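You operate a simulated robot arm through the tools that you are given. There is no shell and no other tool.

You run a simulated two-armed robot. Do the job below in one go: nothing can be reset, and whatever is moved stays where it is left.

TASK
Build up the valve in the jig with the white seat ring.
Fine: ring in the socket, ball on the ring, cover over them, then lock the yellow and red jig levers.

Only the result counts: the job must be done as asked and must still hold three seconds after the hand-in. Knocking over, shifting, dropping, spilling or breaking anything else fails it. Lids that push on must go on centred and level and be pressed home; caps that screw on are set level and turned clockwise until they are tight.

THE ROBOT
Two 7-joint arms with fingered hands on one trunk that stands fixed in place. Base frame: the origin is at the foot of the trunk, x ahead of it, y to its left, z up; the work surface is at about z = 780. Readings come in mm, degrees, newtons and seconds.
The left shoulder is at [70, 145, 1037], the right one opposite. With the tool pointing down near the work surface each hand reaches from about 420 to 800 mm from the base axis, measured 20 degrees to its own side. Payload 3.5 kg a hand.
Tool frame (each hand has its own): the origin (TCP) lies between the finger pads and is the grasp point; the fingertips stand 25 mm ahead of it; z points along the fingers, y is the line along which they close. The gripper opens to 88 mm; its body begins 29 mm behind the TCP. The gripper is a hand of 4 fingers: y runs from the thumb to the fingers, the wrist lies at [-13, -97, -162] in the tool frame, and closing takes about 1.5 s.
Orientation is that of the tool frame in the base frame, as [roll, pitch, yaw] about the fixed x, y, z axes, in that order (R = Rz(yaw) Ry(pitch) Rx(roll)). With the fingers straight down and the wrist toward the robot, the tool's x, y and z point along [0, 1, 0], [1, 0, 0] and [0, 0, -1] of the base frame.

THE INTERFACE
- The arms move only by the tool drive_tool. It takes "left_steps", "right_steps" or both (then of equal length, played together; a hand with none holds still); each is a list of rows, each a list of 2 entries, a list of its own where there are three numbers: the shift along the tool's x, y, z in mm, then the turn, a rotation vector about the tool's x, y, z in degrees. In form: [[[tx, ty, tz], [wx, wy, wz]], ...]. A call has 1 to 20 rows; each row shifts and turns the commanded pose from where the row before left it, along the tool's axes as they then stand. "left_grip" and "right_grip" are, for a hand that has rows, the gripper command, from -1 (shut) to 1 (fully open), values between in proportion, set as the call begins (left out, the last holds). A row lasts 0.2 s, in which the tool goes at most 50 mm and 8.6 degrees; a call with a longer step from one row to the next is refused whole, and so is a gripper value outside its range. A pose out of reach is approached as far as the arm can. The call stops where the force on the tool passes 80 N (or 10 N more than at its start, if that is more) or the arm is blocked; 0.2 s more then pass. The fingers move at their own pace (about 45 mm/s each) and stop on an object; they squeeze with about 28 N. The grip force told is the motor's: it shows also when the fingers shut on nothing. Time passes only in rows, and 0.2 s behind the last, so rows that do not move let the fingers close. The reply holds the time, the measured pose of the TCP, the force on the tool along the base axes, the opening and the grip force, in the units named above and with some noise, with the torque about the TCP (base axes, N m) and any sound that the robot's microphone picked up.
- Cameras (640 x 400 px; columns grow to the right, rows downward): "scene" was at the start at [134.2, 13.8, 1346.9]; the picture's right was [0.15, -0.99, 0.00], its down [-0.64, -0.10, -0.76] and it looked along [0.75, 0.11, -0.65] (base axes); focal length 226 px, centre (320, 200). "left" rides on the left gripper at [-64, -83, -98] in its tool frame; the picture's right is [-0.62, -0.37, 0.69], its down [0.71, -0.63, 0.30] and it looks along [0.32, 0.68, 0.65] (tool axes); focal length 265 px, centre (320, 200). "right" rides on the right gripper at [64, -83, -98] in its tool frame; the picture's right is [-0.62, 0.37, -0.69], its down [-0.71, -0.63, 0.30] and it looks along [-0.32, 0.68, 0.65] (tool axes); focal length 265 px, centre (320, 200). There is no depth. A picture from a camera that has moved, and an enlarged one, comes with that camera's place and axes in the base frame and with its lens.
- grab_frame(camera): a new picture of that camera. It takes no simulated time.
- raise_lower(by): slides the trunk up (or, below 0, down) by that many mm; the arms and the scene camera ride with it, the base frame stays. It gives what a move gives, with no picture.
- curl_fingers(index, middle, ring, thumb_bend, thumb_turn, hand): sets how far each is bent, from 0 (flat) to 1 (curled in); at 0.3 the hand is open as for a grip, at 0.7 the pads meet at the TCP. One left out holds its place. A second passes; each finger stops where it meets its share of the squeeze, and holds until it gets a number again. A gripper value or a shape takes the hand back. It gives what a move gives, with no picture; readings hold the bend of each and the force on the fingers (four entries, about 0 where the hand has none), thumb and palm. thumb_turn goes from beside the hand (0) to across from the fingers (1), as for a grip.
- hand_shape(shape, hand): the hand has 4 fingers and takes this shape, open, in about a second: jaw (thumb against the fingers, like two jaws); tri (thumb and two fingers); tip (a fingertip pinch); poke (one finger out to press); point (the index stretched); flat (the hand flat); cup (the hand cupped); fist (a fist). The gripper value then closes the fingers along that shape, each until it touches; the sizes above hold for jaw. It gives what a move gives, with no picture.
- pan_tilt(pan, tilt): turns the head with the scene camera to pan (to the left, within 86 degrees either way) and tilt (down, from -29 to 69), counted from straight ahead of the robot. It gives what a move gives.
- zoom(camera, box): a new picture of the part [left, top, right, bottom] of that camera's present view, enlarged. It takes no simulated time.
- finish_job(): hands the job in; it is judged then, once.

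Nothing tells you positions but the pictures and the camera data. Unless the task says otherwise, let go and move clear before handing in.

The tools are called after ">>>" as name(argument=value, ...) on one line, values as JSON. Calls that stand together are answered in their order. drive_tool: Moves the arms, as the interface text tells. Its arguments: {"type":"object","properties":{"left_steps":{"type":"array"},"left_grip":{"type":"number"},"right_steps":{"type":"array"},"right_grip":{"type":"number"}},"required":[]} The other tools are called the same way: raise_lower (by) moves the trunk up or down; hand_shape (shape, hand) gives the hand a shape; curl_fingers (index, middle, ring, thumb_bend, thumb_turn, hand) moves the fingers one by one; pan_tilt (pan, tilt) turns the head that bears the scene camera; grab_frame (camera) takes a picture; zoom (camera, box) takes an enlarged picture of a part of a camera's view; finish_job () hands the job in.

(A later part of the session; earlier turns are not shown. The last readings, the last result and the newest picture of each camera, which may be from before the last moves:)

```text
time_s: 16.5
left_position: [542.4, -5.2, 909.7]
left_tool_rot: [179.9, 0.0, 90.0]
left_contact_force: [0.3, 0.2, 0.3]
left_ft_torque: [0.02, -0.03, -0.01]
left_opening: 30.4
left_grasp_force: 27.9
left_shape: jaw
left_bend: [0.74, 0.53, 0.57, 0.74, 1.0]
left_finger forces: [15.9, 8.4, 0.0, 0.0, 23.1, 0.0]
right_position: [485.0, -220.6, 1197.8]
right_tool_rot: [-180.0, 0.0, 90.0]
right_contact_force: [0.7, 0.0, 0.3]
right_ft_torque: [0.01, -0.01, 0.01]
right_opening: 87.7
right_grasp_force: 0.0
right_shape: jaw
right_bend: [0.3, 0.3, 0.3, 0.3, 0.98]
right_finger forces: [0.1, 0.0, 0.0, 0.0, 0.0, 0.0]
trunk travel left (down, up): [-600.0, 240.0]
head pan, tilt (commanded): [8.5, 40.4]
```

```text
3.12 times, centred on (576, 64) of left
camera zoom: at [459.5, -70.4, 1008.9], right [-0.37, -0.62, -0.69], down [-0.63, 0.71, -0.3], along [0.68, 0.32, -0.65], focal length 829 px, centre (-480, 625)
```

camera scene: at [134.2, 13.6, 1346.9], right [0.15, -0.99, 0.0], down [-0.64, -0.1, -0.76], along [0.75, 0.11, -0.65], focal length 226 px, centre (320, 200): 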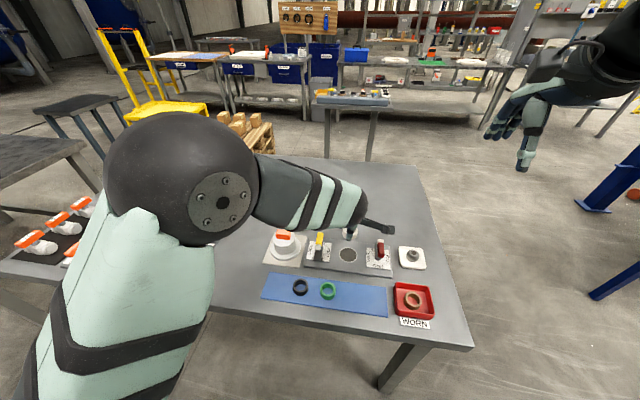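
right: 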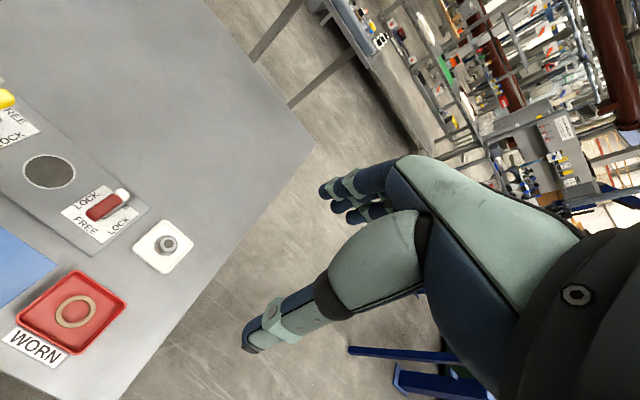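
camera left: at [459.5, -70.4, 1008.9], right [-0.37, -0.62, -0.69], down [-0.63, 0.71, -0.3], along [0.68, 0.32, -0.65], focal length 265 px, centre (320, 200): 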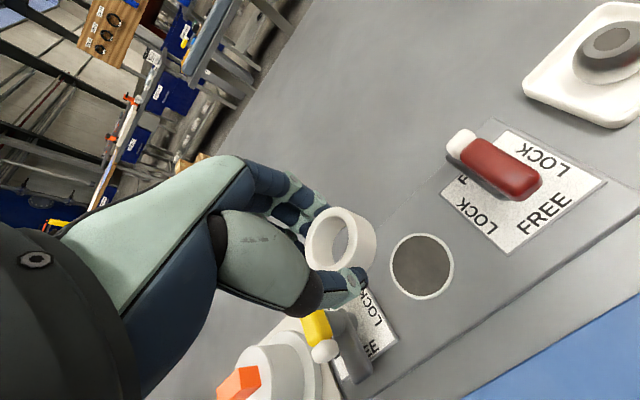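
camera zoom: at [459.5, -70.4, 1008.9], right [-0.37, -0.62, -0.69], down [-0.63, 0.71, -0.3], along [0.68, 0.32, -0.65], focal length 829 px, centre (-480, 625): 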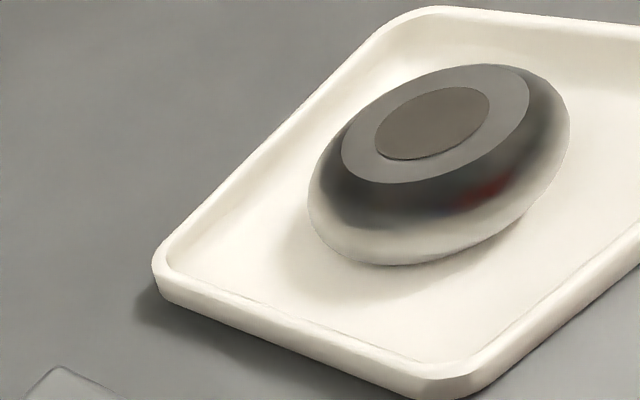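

The socket looks like a dark disc inside a low raised rim, with a few mm of clearance around the ring. I'll shift 3.5 mm in -y and lower until the ring is just above the rim, then compare directly.

>>> drive_tool(left_steps=[[[-3.5, 0, 15], [0, 0, 0]], [[0, 0, 20], [0, 0, 0]], [[0, 0, 20], [0, 0, 0]], [[0, 0, 15], [0, 0, 0]], [[0, 0, 8], [0, 0, 0]], [[0, 0, 0], [0, 0, 0]], [[0, 0, 0], [0, 0, 0]]])

>>> zoom(camera="left", box=[260, 160, 420, 320])

>>> zoom(camera="scene", box=[318, 235, 382, 275])

>>> grab_frame(camera="right")

```text
time_s: 18.1
left_position: [542.6, -7.5, 835.0]
left_tool_rot: [179.9, 0.1, 90.0]
left_contact_force: [-0.4, 0.1, -0.4]
left_ft_torque: [-0.01, 0.0, 0.01]
left_opening: 30.4
left_grasp_force: 28.3
left_shape: jaw
left_bend: [0.74, 0.53, 0.57, 0.74, 1.0]
left_finger forces: [16.0, 8.4, 0.1, 0.0, 23.1, 0.0]
right_position: [484.8, -219.4, 1198.1]
right_tool_rot: [-180.0, 0.0, 90.0]
right_contact_force: [-0.6, 0.2, -0.4]
right_ft_torque: [0.01, 0.0, -0.02]
right_opening: 87.7
right_grasp_force: 0.1
right_shape: jaw
right_bend: [0.3, 0.3, 0.3, 0.3, 0.98]
right_finger forces: [0.0, 0.1, 0.1, 0.1, 0.0, 0.0]
trunk travel left (down, up): [-600.0, 240.0]
head pan, tilt (commanded): [8.5, 40.4]
```

```text
2.50 times, centred on (340, 240) of left
camera zoom: at [459.4, -74.9, 933.5], right [-0.37, -0.62, -0.69], down [-0.63, 0.71, -0.3], along [0.68, 0.32, -0.65], focal length 664 px, centre (270, 100)
```

zoom: 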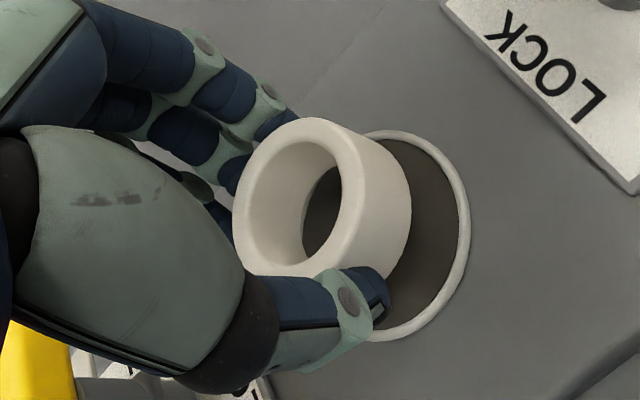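

```text
10.00 times, centred on (350, 255) of scene
camera zoom: at [134.3, 13.7, 1346.9], right [0.15, -0.99, 0.0], down [-0.64, -0.1, -0.76], along [0.75, 0.11, -0.65], focal length 2264 px, centre (20, -350)
```

zoom: 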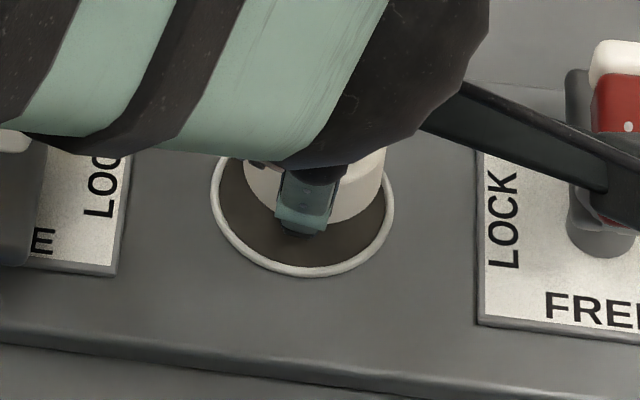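

```text
taken
camera right: at [401.3, -155.9, 1299.7], right [0.37, -0.62, 0.69], down [-0.63, -0.71, -0.3], along [0.68, -0.32, -0.65], focal length 265 px, centre (320, 200)
```

right: 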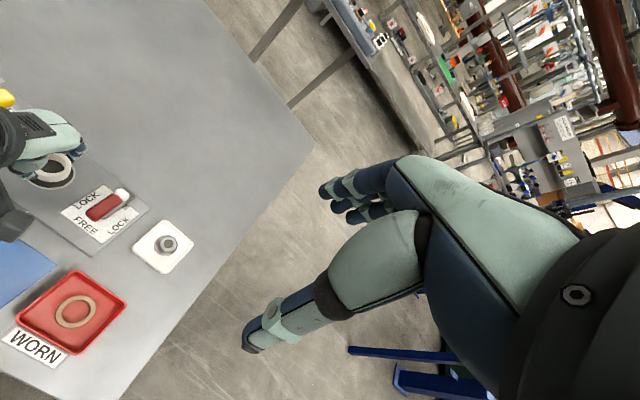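

In the wrist view the ring is within about 1.5 mm of the socket centre, and the rim leaves about 4 mm. I'll lower in small steps and watch the contact force.

>>> drive_tool(left_steps=[[[0.4, -0.6, 4], [0, 0, 0]], [[0, 0, 4], [0, 0, 0]], [[0, 0, 2], [0, 0, 0]], [[0, 0, 0], [0, 0, 0]]])

>>> drive_tool(left_steps=[[[0, 0, 1.5], [0, 0, 0]], [[0, 0, 0], [0, 0, 0]]])

>>> zoom(camera="left", box=[260, 160, 420, 320])

>>> zoom(camera="scene", box=[318, 235, 382, 275])

```text
time_s: 19.1
left_position: [542.1, -7.4, 824.1]
left_tool_rot: [-180.0, 0.0, 89.9]
left_contact_force: [-0.2, 0.1, -0.7]
left_ft_torque: [0.0, -0.01, 0.01]
left_opening: 30.5
left_grasp_force: 28.4
left_shape: jaw
left_bend: [0.74, 0.53, 0.57, 0.74, 1.0]
left_finger forces: [15.9, 8.5, 0.0, 0.0, 23.1, 0.1]
right_position: [485.4, -220.6, 1197.9]
right_tool_rot: [-180.0, 0.0, 90.0]
right_contact_force: [-0.8, 0.6, 0.0]
right_ft_torque: [0.02, -0.02, -0.01]
right_opening: 87.7
right_grasp_force: 0.0
right_shape: jaw
right_bend: [0.3, 0.3, 0.3, 0.3, 0.98]
right_finger forces: [0.0, 0.0, 0.1, 0.1, 0.1, 0.1]
trunk travel left (down, up): [-600.0, 240.0]
head pan, tilt (commanded): [8.5, 40.4]
```

```text
time_s: 19.7
left_position: [543.1, -8.2, 821.7]
left_tool_rot: [180.0, 0.1, 90.0]
left_contact_force: [0.1, 0.3, -0.5]
left_ft_torque: [-0.03, -0.02, -0.03]
left_opening: 30.4
left_grasp_force: 28.1
left_shape: jaw
left_bend: [0.74, 0.53, 0.57, 0.74, 1.0]
left_finger forces: [15.9, 8.4, 0.1, 0.0, 23.1, 0.0]
right_position: [484.2, -220.2, 1198.4]
right_tool_rot: [-179.9, 0.0, 90.0]
right_contact_force: [-0.3, 0.4, 0.1]
right_ft_torque: [0.0, -0.01, -0.03]
right_opening: 87.7
right_grasp_force: 0.1
right_shape: jaw
right_bend: [0.3, 0.3, 0.3, 0.3, 0.98]
right_finger forces: [0.0, 0.0, 0.0, 0.0, 0.0, 0.1]
trunk travel left (down, up): [-600.0, 240.0]
head pan, tilt (commanded): [8.5, 40.4]
```

```text
2.50 times, centred on (340, 240) of left
camera zoom: at [459.5, -74.6, 921.0], right [-0.37, -0.62, -0.69], down [-0.63, 0.71, -0.3], along [0.68, 0.32, -0.65], focal length 664 px, centre (270, 100)
```

zoom: 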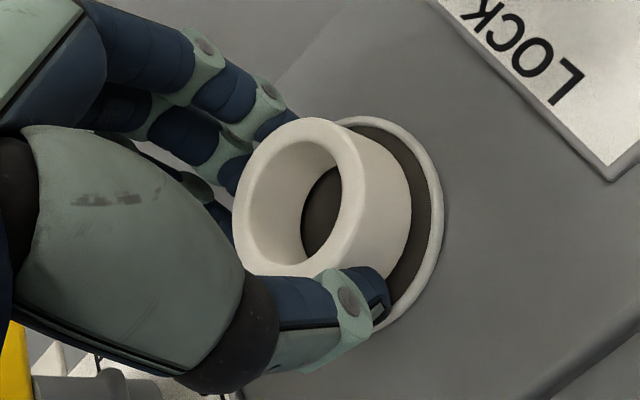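

```text
10.00 times, centred on (350, 255) of scene
camera zoom: at [134.2, 13.8, 1346.9], right [0.15, -0.99, 0.0], down [-0.64, -0.1, -0.76], along [0.75, 0.11, -0.65], focal length 2264 px, centre (20, -350)
```

zoom: 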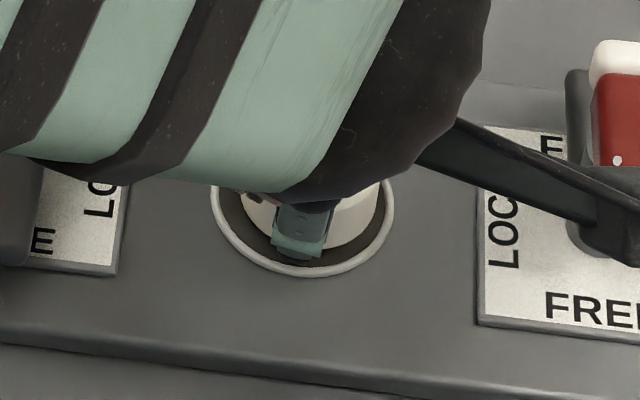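

The ring is just above the rim and centred. I'll keep lowering in 1.5 mm steps.

>>> drive_tool(left_steps=[[[0, 0, 1.5], [0, 0, 0]], [[0, 0, 0], [0, 0, 0]]])

>>> drive_tool(left_steps=[[[0, 0, 1.5], [0, 0, 0]], [[0, 0, 0], [0, 0, 0]]])

>>> zoom(camera="left", box=[280, 180, 400, 300])

>>> zoom(camera="scene", box=[330, 245, 370, 270])

```text
time_s: 20.3
left_position: [542.1, -8.0, 821.3]
left_tool_rot: [-180.0, 0.1, 90.0]
left_contact_force: [-0.5, 0.7, 0.0]
left_ft_torque: [0.02, 0.0, 0.02]
left_opening: 30.3
left_grasp_force: 27.9
left_shape: jaw
left_bend: [0.74, 0.53, 0.57, 0.74, 1.0]
left_finger forces: [15.9, 8.4, 0.1, 0.0, 23.0, 0.1]
right_position: [485.0, -220.5, 1199.0]
right_tool_rot: [180.0, 0.1, 90.0]
right_contact_force: [0.0, -0.6, -0.1]
right_ft_torque: [0.01, 0.02, -0.05]
right_opening: 87.5
right_grasp_force: 0.1
right_shape: jaw
right_bend: [0.3, 0.3, 0.3, 0.3, 0.98]
right_finger forces: [0.0, 0.1, 0.0, 0.0, 0.0, 0.0]
trunk travel left (down, up): [-600.0, 240.0]
head pan, tilt (commanded): [8.5, 40.4]
```

```text
time_s: 20.9
left_position: [542.0, -8.3, 819.5]
left_tool_rot: [-180.0, -0.1, 90.1]
left_contact_force: [-0.4, -0.3, -0.7]
left_ft_torque: [0.01, 0.02, 0.02]
left_opening: 30.5
left_grasp_force: 28.1
left_shape: jaw
left_bend: [0.74, 0.53, 0.57, 0.74, 1.0]
left_finger forces: [15.9, 8.4, 0.1, 0.0, 23.0, 0.1]
right_position: [484.7, -220.8, 1199.9]
right_tool_rot: [-180.0, 0.1, 90.0]
right_contact_force: [0.8, -0.1, 0.6]
right_ft_torque: [-0.01, -0.04, -0.02]
right_opening: 87.7
right_grasp_force: 0.0
right_shape: jaw
right_bend: [0.3, 0.3, 0.3, 0.3, 0.98]
right_finger forces: [0.0, 0.0, 0.0, 0.0, 0.0, 0.1]
trunk travel left (down, up): [-600.0, 240.0]
head pan, tilt (commanded): [8.5, 40.4]
```

```text
3.33 times, centred on (340, 240) of left
camera zoom: at [459.1, -73.5, 918.5], right [-0.37, -0.62, -0.69], down [-0.63, 0.71, -0.3], along [0.68, 0.32, -0.65], focal length 885 px, centre (253, 67)
```

zoom: 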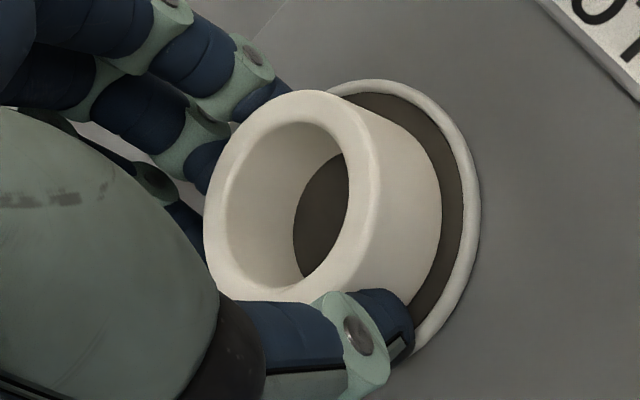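

```text
16.00 times, centred on (350, 258) of scene
camera zoom: at [134.2, 13.8, 1346.9], right [0.15, -0.99, 0.0], down [-0.64, -0.1, -0.76], along [0.75, 0.11, -0.65], focal length 3622 px, centre (-160, -720)
```

zoom: 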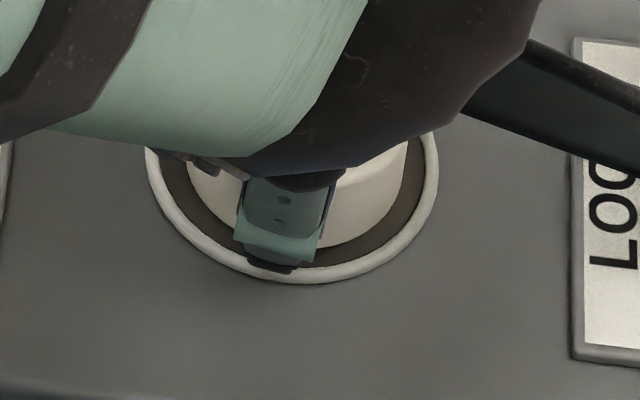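

There's still no contact and the ring stays centred. I'll continue down.

>>> drive_tool(left_steps=[[[0, 0, 1.5], [0, 0, 0]], [[0, 0, 0], [0, 0, 0]]])

>>> drive_tool(left_steps=[[[0, 0, 1.5], [0, 0, 0]], [[0, 0, 0], [0, 0, 0]]])

>>> zoom(camera="left", box=[280, 180, 400, 300])

>>> zoom(camera="scene", box=[330, 245, 370, 270])

```text
time_s: 21.5
left_position: [542.9, -7.4, 819.1]
left_tool_rot: [179.9, 0.0, 90.0]
left_contact_force: [-1.1, 0.5, 2.3]
left_ft_torque: [-0.03, 0.04, 0.0]
left_opening: 30.2
left_grasp_force: 28.0
left_shape: jaw
left_bend: [0.74, 0.53, 0.57, 0.75, 1.0]
left_finger forces: [16.1, 8.5, 0.1, 0.1, 26.2, 0.0]
right_position: [483.9, -220.6, 1199.2]
right_tool_rot: [-180.0, 0.1, 90.0]
right_contact_force: [0.4, -0.1, -0.2]
right_ft_torque: [0.02, 0.01, -0.01]
right_opening: 87.7
right_grasp_force: 0.0
right_shape: jaw
right_bend: [0.3, 0.3, 0.3, 0.3, 0.98]
right_finger forces: [0.1, 0.0, 0.0, 0.0, 0.0, 0.0]
trunk travel left (down, up): [-600.0, 240.0]
head pan, tilt (commanded): [8.5, 40.4]
```

```text
time_s: 22.1
left_position: [542.0, -7.2, 818.4]
left_tool_rot: [179.8, 0.0, 90.0]
left_contact_force: [0.1, 0.2, 10.0]
left_ft_torque: [0.01, 0.2, -0.01]
left_opening: 31.1
left_grasp_force: 27.9
left_shape: jaw
left_bend: [0.74, 0.53, 0.57, 0.75, 1.0]
left_finger forces: [17.1, 9.1, 0.1, 0.0, 35.1, 0.0]
right_position: [484.5, -220.0, 1199.2]
right_tool_rot: [179.8, 0.0, 90.0]
right_contact_force: [-0.3, -0.5, 0.9]
right_ft_torque: [-0.01, -0.02, -0.02]
right_opening: 87.7
right_grasp_force: 0.1
right_shape: jaw
right_bend: [0.3, 0.3, 0.3, 0.3, 0.98]
right_finger forces: [0.0, 0.0, 0.1, 0.0, 0.1, 0.1]
trunk travel left (down, up): [-600.0, 240.0]
head pan, tilt (commanded): [8.5, 40.4]
```

```text
3.33 times, centred on (340, 240) of left
camera zoom: at [458.3, -73.5, 917.2], right [-0.37, -0.62, -0.69], down [-0.63, 0.71, -0.31], along [0.69, 0.32, -0.65], focal length 885 px, centre (253, 67)
```

zoom: 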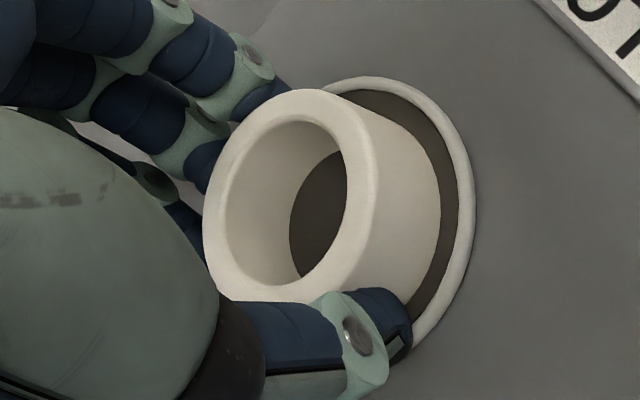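

```text
16.00 times, centred on (350, 258) of scene
camera zoom: at [132.7, 13.7, 1347.2], right [0.15, -0.99, 0.0], down [-0.64, -0.1, -0.76], along [0.75, 0.11, -0.65], focal length 3622 px, centre (-160, -720)
```

zoom: 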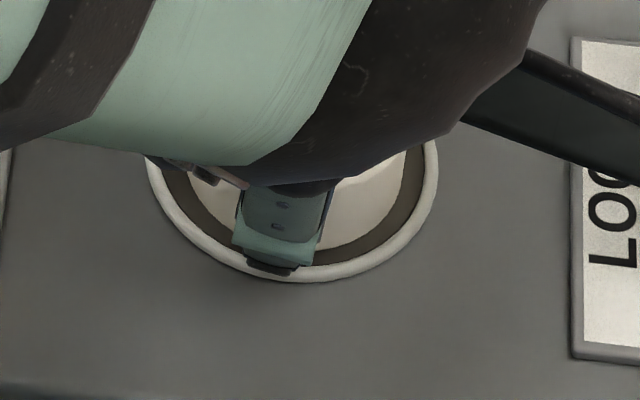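

The thumb tip has touched the rim (10 N on the near side), and the ring is at socket floor level within 1–2 mm. I'll ease up 1.2 mm and open the hand to release it.

>>> drive_tool(left_steps=[[[0, 0, -1.2], [0, 0, 0]], [[0, 0, 0], [0, 0, 0]]])

>>> drive_tool(left_steps=[[[0, 0, 0], [0, 0, 0]], [[0, 0, 0], [0, 0, 0]], [[0, 0, 0], [0, 0, 0]], [[0, 0, 0], [0, 0, 0]], [[0, 0, 0], [0, 0, 0]]], left_grip=0.2)

>>> zoom(camera="left", box=[260, 160, 420, 320])

>>> zoom(camera="scene", box=[330, 245, 370, 270])

```text
time_s: 22.7
left_position: [541.7, -7.6, 818.1]
left_tool_rot: [180.0, 0.1, 90.0]
left_contact_force: [2.0, -0.2, 5.8]
left_ft_torque: [-0.01, 0.05, -0.01]
left_opening: 30.9
left_grasp_force: 28.4
left_shape: jaw
left_bend: [0.74, 0.53, 0.57, 0.75, 1.0]
left_finger forces: [17.6, 9.7, 0.1, 0.1, 32.2, 0.0]
right_position: [484.4, -220.3, 1199.5]
right_tool_rot: [179.9, 0.0, 90.1]
right_contact_force: [-0.5, 0.1, 0.1]
right_ft_torque: [-0.01, 0.0, 0.0]
right_opening: 87.5
right_grasp_force: 0.1
right_shape: jaw
right_bend: [0.3, 0.3, 0.3, 0.3, 0.98]
right_finger forces: [0.1, 0.1, 0.1, 0.1, 0.0, 0.0]
trunk travel left (down, up): [-600.0, 240.0]
head pan, tilt (commanded): [8.5, 40.4]
```

```text
time_s: 23.9
left_position: [539.1, -8.1, 818.8]
left_tool_rot: [-180.0, 0.1, 90.0]
left_contact_force: [-4.2, 0.6, 3.3]
left_ft_torque: [0.0, 0.03, -0.01]
left_opening: 48.7
left_grasp_force: 0.1
left_shape: jaw
left_bend: [0.74, 0.42, 0.37, 0.65, 1.0]
left_finger forces: [3.5, 2.2, 0.0, 0.0, 0.0, 0.1]
right_position: [483.7, -220.7, 1199.3]
right_tool_rot: [179.8, 0.0, 90.0]
right_contact_force: [-0.2, -1.0, -0.1]
right_ft_torque: [0.01, 0.03, 0.03]
right_opening: 87.7
right_grasp_force: 0.0
right_shape: jaw
right_bend: [0.3, 0.3, 0.3, 0.3, 0.98]
right_finger forces: [0.1, 0.0, 0.0, 0.1, 0.0, 0.0]
trunk travel left (down, up): [-600.0, 240.0]
head pan, tilt (commanded): [8.5, 40.4]
```

```text
2.50 times, centred on (340, 240) of left
camera zoom: at [457.3, -73.8, 917.6], right [-0.37, -0.62, -0.69], down [-0.63, 0.71, -0.3], along [0.68, 0.32, -0.65], focal length 664 px, centre (270, 100)
```

zoom: 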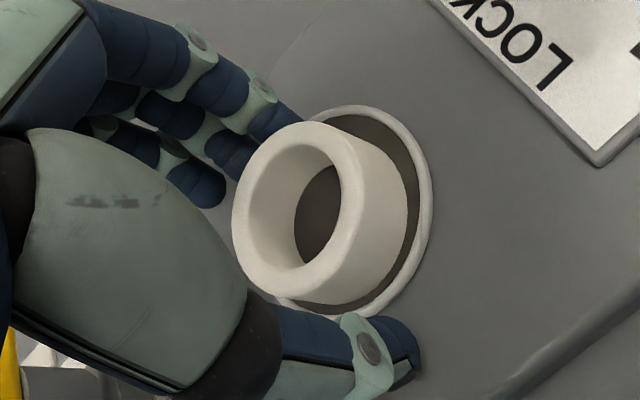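

```text
16.00 times, centred on (350, 258) of scene
camera zoom: at [132.7, 13.9, 1347.0], right [0.15, -0.99, 0.0], down [-0.64, -0.1, -0.76], along [0.75, 0.11, -0.65], focal length 3622 px, centre (-160, -720)
```

zoom: 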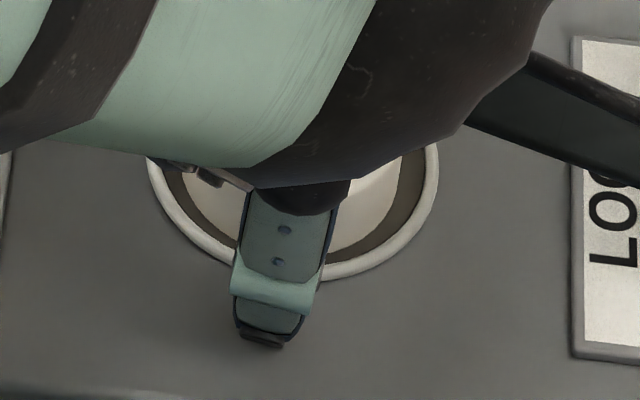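

The thumb has let go, but the index is still curled with its back against the inside of the rim. I'll raise slowly so it clears without dragging the ring.

>>> drive_tool(left_steps=[[[0, 0, -1.5], [0, 0, 0]], [[0, 0, -1.5], [0, 0, 0]], [[0, 0, 0], [0, 0, 0]]])

>>> zoom(camera="left", box=[260, 160, 420, 320])

```text
time_s: 24.7
left_position: [541.1, -7.2, 820.7]
left_tool_rot: [179.9, 0.0, 90.0]
left_contact_force: [0.2, 0.7, -0.5]
left_ft_torque: [0.01, 0.01, -0.01]
left_opening: 52.5
left_grasp_force: 0.0
left_shape: jaw
left_bend: [0.29, 0.41, 0.37, 0.65, 1.0]
left_finger forces: [0.1, 0.0, 0.1, 0.0, 0.0, 0.0]
right_position: [485.9, -219.2, 1198.5]
right_tool_rot: [-180.0, 0.1, 90.0]
right_contact_force: [0.0, 0.1, 0.2]
right_ft_torque: [-0.02, 0.02, 0.01]
right_opening: 87.8
right_grasp_force: 0.1
right_shape: jaw
right_bend: [0.3, 0.3, 0.3, 0.3, 0.98]
right_finger forces: [0.0, 0.1, 0.0, 0.0, 0.0, 0.0]
trunk travel left (down, up): [-600.0, 240.0]
head pan, tilt (commanded): [8.5, 40.4]
```

```text
2.50 times, centred on (340, 240) of left
camera zoom: at [458.6, -73.6, 919.7], right [-0.37, -0.62, -0.69], down [-0.63, 0.71, -0.3], along [0.68, 0.32, -0.65], focal length 664 px, centre (270, 100)
```

zoom: 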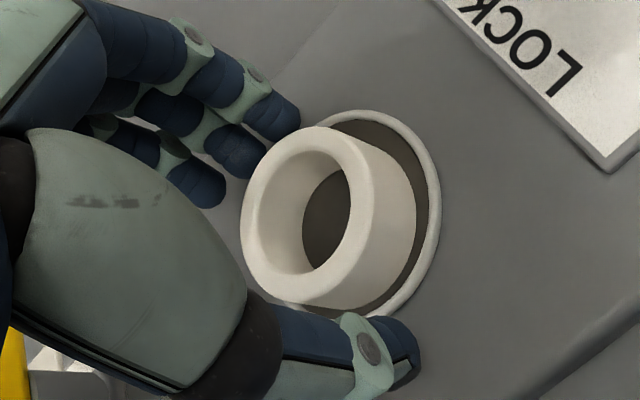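

The fingers are free and the ring stands in the socket. I'll raise the hand straight up, withdraw to the left, and check the ring.

>>> drive_tool(left_steps=[[[0, 0, -5], [0, 0, 0]], [[0, 0, -10], [0, 0, 0]], [[0, 0, -20], [0, 0, 0]], [[0, 0, -30], [0, 0, 0]], [[0, 0, -30], [0, 0, 0]], [[0, 0, -40], [0, 0, 0]], [[0, 0, 0], [0, 0, 0]]], left_grip=0.4)

>>> grab_frame(camera="left")

>>> zoom(camera="scene", box=[250, 220, 450, 340])

```text
time_s: 26.3
left_position: [541.8, -7.6, 954.2]
left_tool_rot: [-179.9, 0.1, 89.9]
left_contact_force: [0.0, 0.5, 0.4]
left_ft_torque: [0.01, -0.01, 0.01]
left_opening: 61.3
left_grasp_force: 0.0
left_shape: jaw
left_bend: [0.28, 0.37, 0.34, 0.58, 0.99]
left_finger forces: [0.0, 0.1, 0.0, 0.0, 0.1, 0.0]
right_position: [485.1, -220.6, 1198.9]
right_tool_rot: [-180.0, 0.0, 90.0]
right_contact_force: [0.0, -0.7, 0.1]
right_ft_torque: [-0.01, -0.02, 0.03]
right_opening: 87.3
right_grasp_force: 0.0
right_shape: jaw
right_bend: [0.3, 0.3, 0.3, 0.3, 0.98]
right_finger forces: [0.0, 0.0, 0.0, 0.0, 0.0, 0.1]
trunk travel left (down, up): [-600.0, 240.0]
head pan, tilt (commanded): [8.5, 40.4]
```

```text
taken
camera left: at [458.5, -73.5, 1052.7], right [-0.37, -0.62, -0.69], down [-0.63, 0.71, -0.3], along [0.68, 0.32, -0.65], focal length 265 px, centre (320, 200)
```

left: 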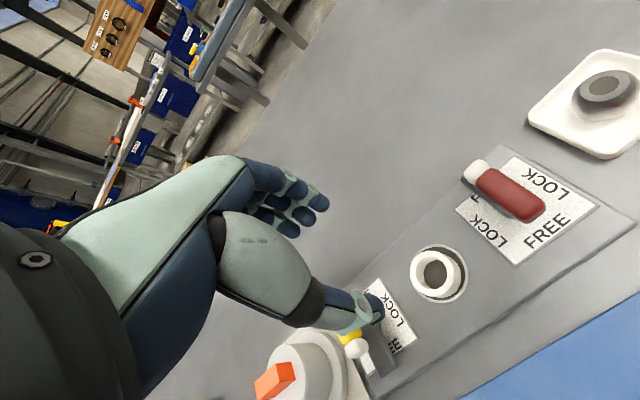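

```text
3.20 times, centred on (350, 280) of scene
camera zoom: at [134.9, 13.7, 1346.8], right [0.15, -0.99, 0.0], down [-0.64, -0.1, -0.76], along [0.75, 0.11, -0.65], focal length 724 px, centre (224, -56)
```

zoom: 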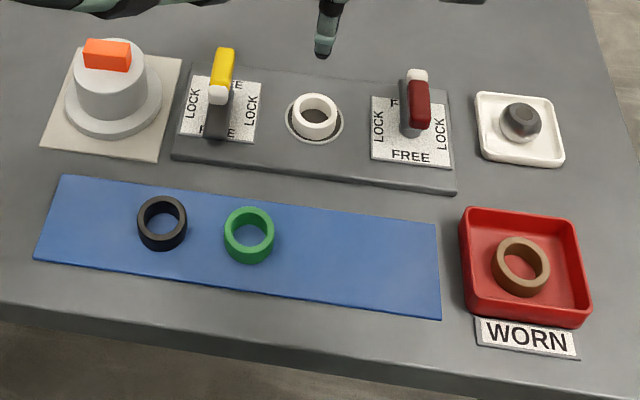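

>>> zoom(camera="scene", box=[328, 242, 368, 267])

>>> zoom(camera="left", box=[390, 230, 486, 310])

>>> zoom(camera="right", box=[120, 200, 216, 280])

```text
16.00 times, centred on (348, 254) of scene
camera zoom: at [134.9, 13.7, 1346.8], right [0.15, -0.99, 0.0], down [-0.64, -0.1, -0.76], along [0.75, 0.11, -0.65], focal length 3622 px, centre (-128, -672)
```

zoom: 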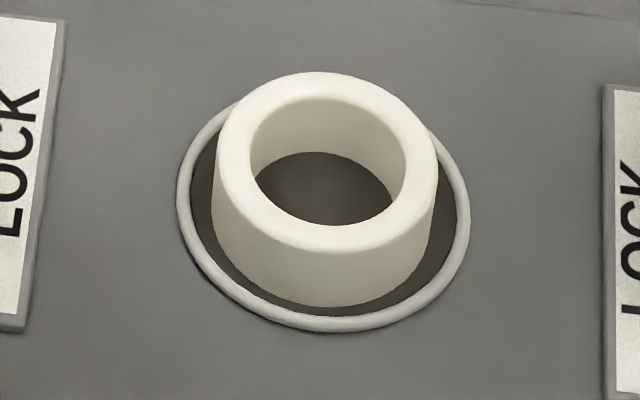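

```text
5.00 times, centred on (438, 270) of left
camera zoom: at [458.5, -73.5, 1052.7], right [-0.37, -0.62, -0.69], down [-0.63, 0.71, -0.3], along [0.68, 0.32, -0.65], focal length 1327 px, centre (-270, -150)
```

zoom: 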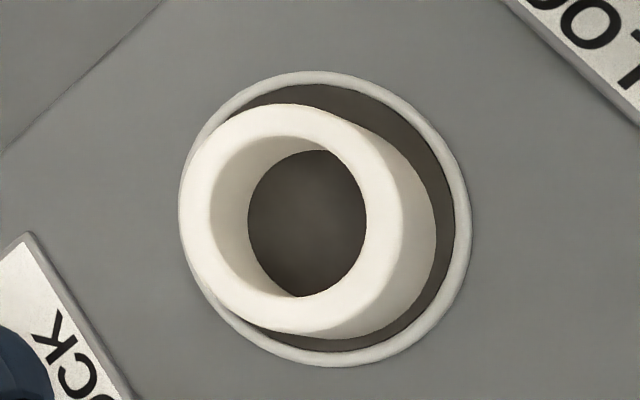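

```text
5.00 times, centred on (168, 240) of right
camera zoom: at [401.8, -156.0, 1299.4], right [0.37, -0.62, 0.69], down [-0.63, -0.71, -0.3], along [0.68, -0.32, -0.65], focal length 1327 px, centre (1080, 0)
```

zoom: 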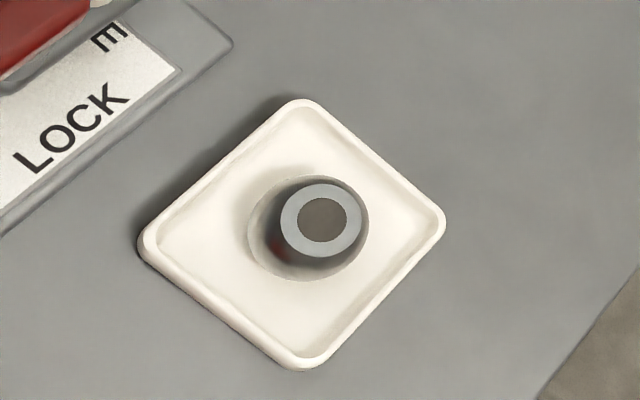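

The ring sits flat inside the rim, about 2 mm off centre toward the robot, which is well inside the socket. I'll withdraw the left arm to its side and bring the right hand over the ball.

>>> drive_tool(left_steps=[[[38, -8.5, -21], [0, 0, 0]], [[38, -8.5, -21], [0, 0, 0]], [[38, -8.5, -21], [0, 0, 0]], [[38, -8.5, -21], [0, 0, 0]], [[38, -8.5, -21], [0, 0, 0]], [[38, -8.5, -21], [0, 0, 0]], [[38, -8.5, -21], [0, 0, 0]], [[0, 0, 0], [0, 0, 0]], [[0, 0, 0], [0, 0, 0]]], right_steps=[[[3.7, 11.7, 42.7], [0, 0, 0]], [[3.7, 11.7, 42.7], [0, 0, 0]], [[3.7, 11.7, 42.7], [0, 0, 0]], [[3.7, 11.7, 42.7], [0, 0, 0]], [[3.7, 11.7, 42.7], [0, 0, 0]], [[3.7, 11.7, 42.7], [0, 0, 0]], [[3.7, 11.7, 42.7], [0, 0, 0]], [[0, 0, 0], [0, 0, 0]], [[0, 0, 0], [0, 0, 0]]], right_grip=0.3)

>>> grab_frame(camera="right")

>>> grab_frame(camera="scene")

```text
time_s: 28.3
left_position: [482.0, 257.4, 1102.1]
left_tool_rot: [-179.9, 0.0, 90.0]
left_contact_force: [-0.1, 1.4, -0.8]
left_ft_torque: [-0.03, -0.03, 0.01]
left_opening: 61.5
left_grasp_force: 0.1
left_shape: jaw
left_bend: [0.28, 0.37, 0.34, 0.58, 0.99]
left_finger forces: [0.0, 0.1, 0.0, 0.1, 0.0, 0.0]
right_position: [568.3, -192.1, 900.8]
right_tool_rot: [-179.9, -0.1, 90.0]
right_contact_force: [0.0, -1.0, 0.0]
right_ft_torque: [-0.01, 0.02, 0.01]
right_opening: 57.3
right_grasp_force: 0.0
right_shape: jaw
right_bend: [0.28, 0.39, 0.35, 0.61, 1.0]
right_finger forces: [0.1, 0.1, 0.0, 0.1, 0.0, 0.1]
trunk travel left (down, up): [-600.0, 240.0]
head pan, tilt (commanded): [8.5, 40.4]
```

```text
taken
camera right: at [484.1, -127.6, 1001.5], right [0.37, -0.62, 0.69], down [-0.63, -0.71, -0.3], along [0.68, -0.32, -0.65], focal length 265 px, centre (320, 200)
```

right: 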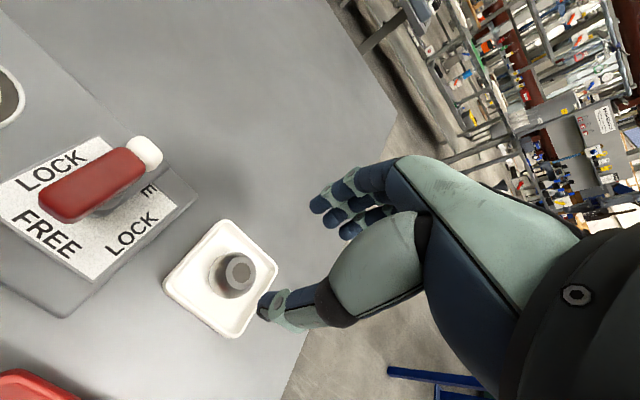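

```text
taken
camera scene: at [134.4, 14.2, 1346.9], right [0.15, -0.99, 0.0], down [-0.64, -0.1, -0.76], along [0.75, 0.11, -0.65], focal length 226 px, centre (320, 200)
```

scene: 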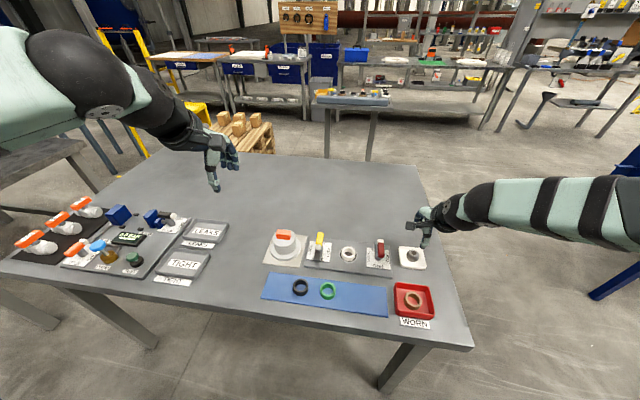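

The right hand is above the ball. I'll zoom in to compare its position with the hand.

>>> zoom(camera="right", box=[152, 200, 312, 360])

>>> zoom(camera="right", box=[196, 235, 276, 285])

>>> zoom(camera="scene", box=[380, 225, 460, 275])

```text
2.50 times, centred on (232, 280) of right
camera zoom: at [484.1, -127.6, 1001.5], right [0.37, -0.62, 0.69], down [-0.63, -0.71, -0.3], along [0.68, -0.32, -0.65], focal length 664 px, centre (540, 0)
```

zoom: 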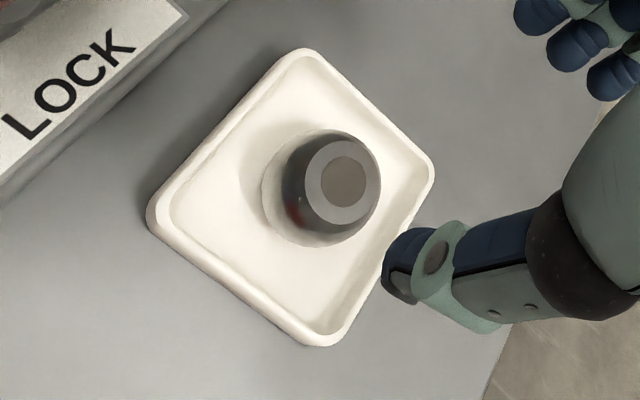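

```text
8.00 times, centred on (236, 260) of right
camera zoom: at [484.1, -127.6, 1001.5], right [0.37, -0.62, 0.69], down [-0.63, -0.71, -0.3], along [0.68, -0.32, -0.65], focal length 2123 px, centre (992, -280)
```

zoom: 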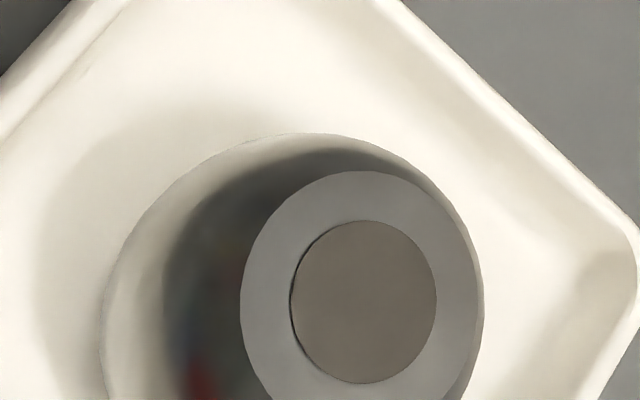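

```text
8.00 times, centred on (420, 250) of scene
camera zoom: at [134.4, 14.2, 1346.9], right [0.15, -0.99, 0.0], down [-0.64, -0.1, -0.76], along [0.75, 0.11, -0.65], focal length 1811 px, centre (-480, -200)
```

zoom: 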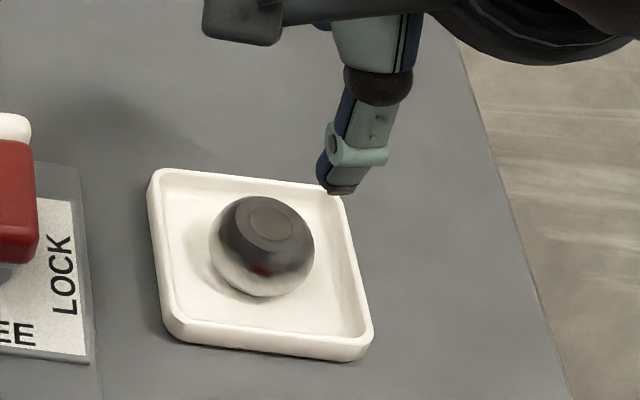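

The two cameras now agree to about 1 mm, with the ball at about (566.4, -195). I'll shift to it and descend to z ≈ 836 for a check.

>>> drive_tool(right_steps=[[[-3, -1.8, 15], [0, 0, 0]], [[0, 0, 20], [0, 0, 0]], [[0, 0, 20], [0, 0, 0]], [[0, 0, 8], [0, 0, 0]], [[0, 0, 0], [0, 0, 0]], [[0, 0, 0], [0, 0, 0]]])

>>> zoom(camera="right", box=[220, 160, 380, 320])

>>> zoom(camera="scene", box=[380, 225, 460, 275])

```text
time_s: 29.7
left_position: [481.8, 258.4, 1103.1]
left_tool_rot: [179.9, 0.0, 90.0]
left_contact_force: [0.0, -0.3, 0.7]
left_ft_torque: [0.04, -0.01, 0.01]
left_opening: 61.2
left_grasp_force: 0.1
left_shape: jaw
left_bend: [0.28, 0.37, 0.34, 0.58, 0.99]
left_finger forces: [0.1, 0.0, 0.0, 0.0, 0.0, 0.0]
right_position: [566.0, -197.3, 838.2]
right_tool_rot: [180.0, 0.1, 89.9]
right_contact_force: [-0.1, -0.2, 0.4]
right_ft_torque: [0.01, 0.0, 0.01]
right_opening: 57.6
right_grasp_force: 0.1
right_shape: jaw
right_bend: [0.28, 0.39, 0.35, 0.61, 1.0]
right_finger forces: [0.0, 0.0, 0.0, 0.0, 0.0, 0.0]
trunk travel left (down, up): [-600.0, 240.0]
head pan, tilt (commanded): [8.5, 40.4]
```

```text
2.50 times, centred on (300, 240) of right
camera zoom: at [482.0, -133.4, 938.6], right [0.37, -0.62, 0.69], down [-0.63, -0.71, -0.3], along [0.68, -0.32, -0.65], focal length 664 px, centre (370, 100)
```

zoom: 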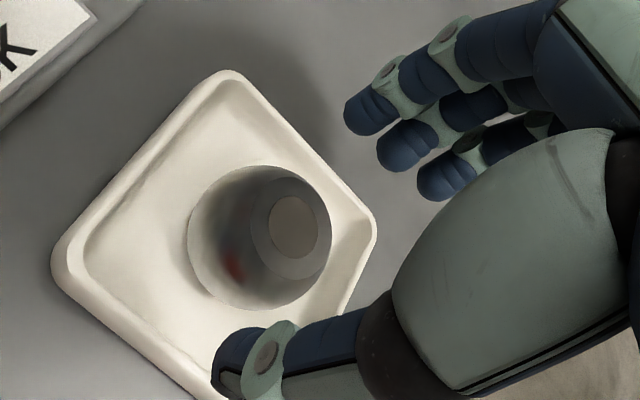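

```text
8.00 times, centred on (420, 250) of scene
camera zoom: at [134.3, 13.8, 1346.9], right [0.15, -0.99, 0.0], down [-0.64, -0.1, -0.76], along [0.75, 0.11, -0.65], focal length 1811 px, centre (-480, -200)
```

zoom: 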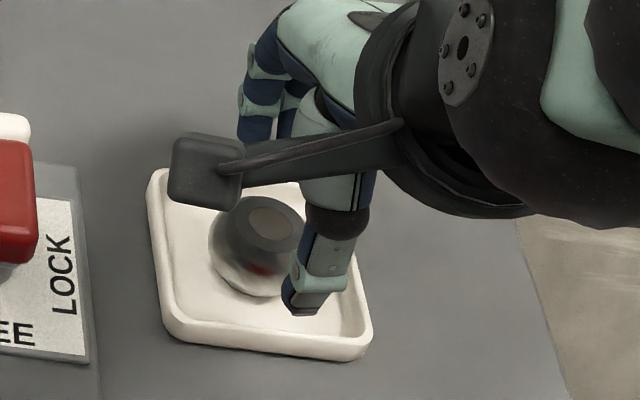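

I'm now about 2 mm off in x. Before descending between the tray walls, I'll measure the tray rim height more closely.

>>> zoom(camera="scene", box=[396, 250, 428, 270])

>>> zoom(camera="left", box=[440, 0, 640, 125])

```text
16.00 times, centred on (412, 260) of scene
camera zoom: at [134.3, 13.8, 1346.9], right [0.15, -0.99, 0.0], down [-0.64, -0.1, -0.76], along [0.75, 0.11, -0.65], focal length 3622 px, centre (-1152, -760)
```

zoom: 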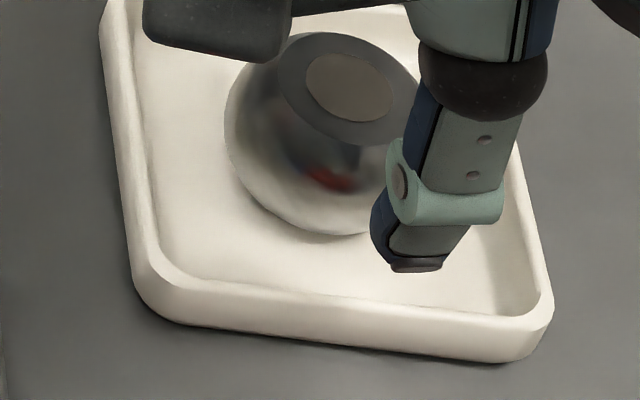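

```text
3.20 times, centred on (540, 62) of left
camera zoom: at [399.0, 191.4, 1201.3], right [-0.37, -0.62, -0.69], down [-0.63, 0.71, -0.3], along [0.68, 0.32, -0.65], focal length 849 px, centre (-384, 640)
```

zoom: 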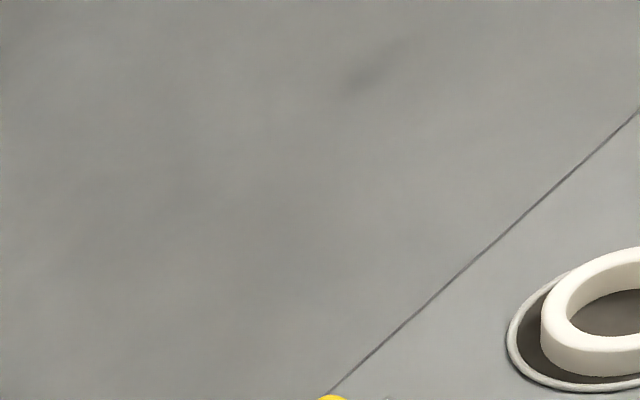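

The tray rim is at about z 791 and the ball's equator at about 796, so I need the tips just above the rim. I'll descend to TCP z ≈ 819 in small steps while watching the force.

>>> drive_tool(right_steps=[[[0.5, -1, 5], [0, 0, 0]], [[0.4, -1, 5], [0, 0, 0]], [[0, 0, 4], [0, 0, 0]], [[0, 0, 0], [0, 0, 0]], [[0, 0, 0], [0, 0, 0]]])

>>> drive_tool(right_steps=[[[0, 0, 2.5], [0, 0, 0]], [[0, 0, 2], [0, 0, 0]], [[0, 0, 0], [0, 0, 0]], [[0, 0, 0], [0, 0, 0]]])

>>> zoom(camera="right", box=[220, 160, 380, 320])

>>> zoom(camera="scene", box=[390, 235, 438, 265])

```text
time_s: 30.9
left_position: [481.5, 257.7, 1101.7]
left_tool_rot: [179.9, 0.0, 90.0]
left_contact_force: [0.5, -0.6, 0.4]
left_ft_torque: [0.03, 0.01, 0.0]
left_opening: 61.5
left_grasp_force: 0.1
left_shape: jaw
left_bend: [0.28, 0.37, 0.34, 0.58, 0.99]
left_finger forces: [0.0, 0.0, 0.0, 0.0, 0.1, 0.0]
right_position: [562.8, -194.5, 824.2]
right_tool_rot: [180.0, 0.0, 90.0]
right_contact_force: [-0.1, 0.4, 0.3]
right_ft_torque: [0.03, 0.01, -0.03]
right_opening: 57.4
right_grasp_force: 0.1
right_shape: jaw
right_bend: [0.28, 0.39, 0.35, 0.61, 1.0]
right_finger forces: [0.0, 0.0, 0.0, 0.1, 0.0, 0.0]
trunk travel left (down, up): [-600.0, 240.0]
head pan, tilt (commanded): [8.5, 40.4]
```

```text
time_s: 31.9
left_position: [481.0, 256.8, 1101.6]
left_tool_rot: [-180.0, 0.0, 90.0]
left_contact_force: [-0.9, 0.9, 0.2]
left_ft_torque: [-0.05, 0.02, 0.0]
left_opening: 61.2
left_grasp_force: 0.1
left_shape: jaw
left_bend: [0.28, 0.37, 0.34, 0.58, 0.99]
left_finger forces: [0.0, 0.0, 0.0, 0.1, 0.0, 0.0]
right_position: [562.9, -195.3, 818.6]
right_tool_rot: [179.9, 0.0, 89.9]
right_contact_force: [0.2, -0.3, 5.6]
right_ft_torque: [-0.05, -0.2, -0.02]
right_opening: 57.4
right_grasp_force: 0.1
right_shape: jaw
right_bend: [0.28, 0.38, 0.35, 0.61, 1.0]
right_finger forces: [0.1, 5.5, 0.0, 0.1, 0.0, 0.1]
trunk travel left (down, up): [-600.0, 240.0]
head pan, tilt (commanded): [8.5, 40.4]
```

```text
2.50 times, centred on (300, 240) of right
camera zoom: at [479.5, -131.1, 920.0], right [0.37, -0.62, 0.69], down [-0.63, -0.71, -0.31], along [0.69, -0.32, -0.65], focal length 664 px, centre (370, 100)
```

zoom: 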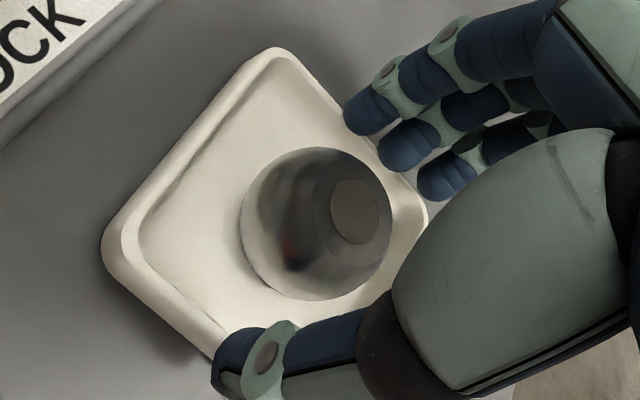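

```text
13.33 times, centred on (414, 250) of scene
camera zoom: at [133.3, 14.1, 1347.1], right [0.15, -0.99, 0.0], down [-0.64, -0.1, -0.76], along [0.75, 0.11, -0.65], focal length 3018 px, centre (-933, -467)
```

zoom: 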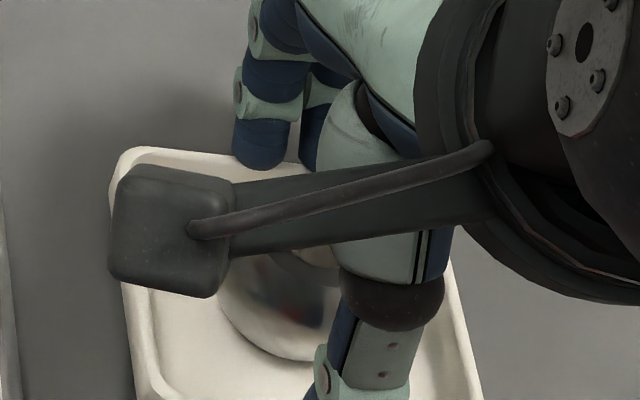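

The middle fingertip touched the tray's back rim with 5.6 N. I'll raise 1.8 mm to clear it, then close on the ball.

>>> drive_tool(right_steps=[[[0, 0, -1.8], [0, 0, 0]], [[0, 0, 0], [0, 0, 0]]])

>>> zoom(camera="scene", box=[396, 240, 428, 260])

```text
time_s: 32.5
left_position: [482.3, 258.1, 1102.0]
left_tool_rot: [-180.0, 0.0, 89.9]
left_contact_force: [-0.7, 0.7, 0.3]
left_ft_torque: [0.01, -0.01, -0.01]
left_opening: 61.3
left_grasp_force: 0.1
left_shape: jaw
left_bend: [0.28, 0.37, 0.34, 0.58, 0.99]
left_finger forces: [0.1, 0.0, 0.0, 0.0, 0.1, 0.0]
right_position: [563.0, -195.5, 820.6]
right_tool_rot: [-179.9, -0.1, 89.9]
right_contact_force: [0.5, 0.2, 0.7]
right_ft_torque: [0.02, -0.08, 0.01]
right_opening: 57.3
right_grasp_force: 0.0
right_shape: jaw
right_bend: [0.28, 0.38, 0.35, 0.61, 1.0]
right_finger forces: [0.1, 1.2, 0.0, 0.0, 0.0, 0.1]
trunk travel left (down, up): [-600.0, 240.0]
head pan, tilt (commanded): [8.5, 40.4]
```

```text
16.00 times, centred on (412, 250) of scene
camera zoom: at [133.9, 14.0, 1346.9], right [0.15, -0.99, 0.0], down [-0.64, -0.1, -0.76], along [0.75, 0.11, -0.65], focal length 3622 px, centre (-1152, -600)
```

zoom: 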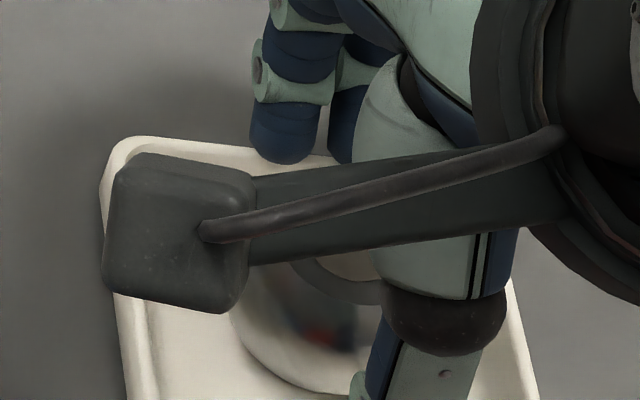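

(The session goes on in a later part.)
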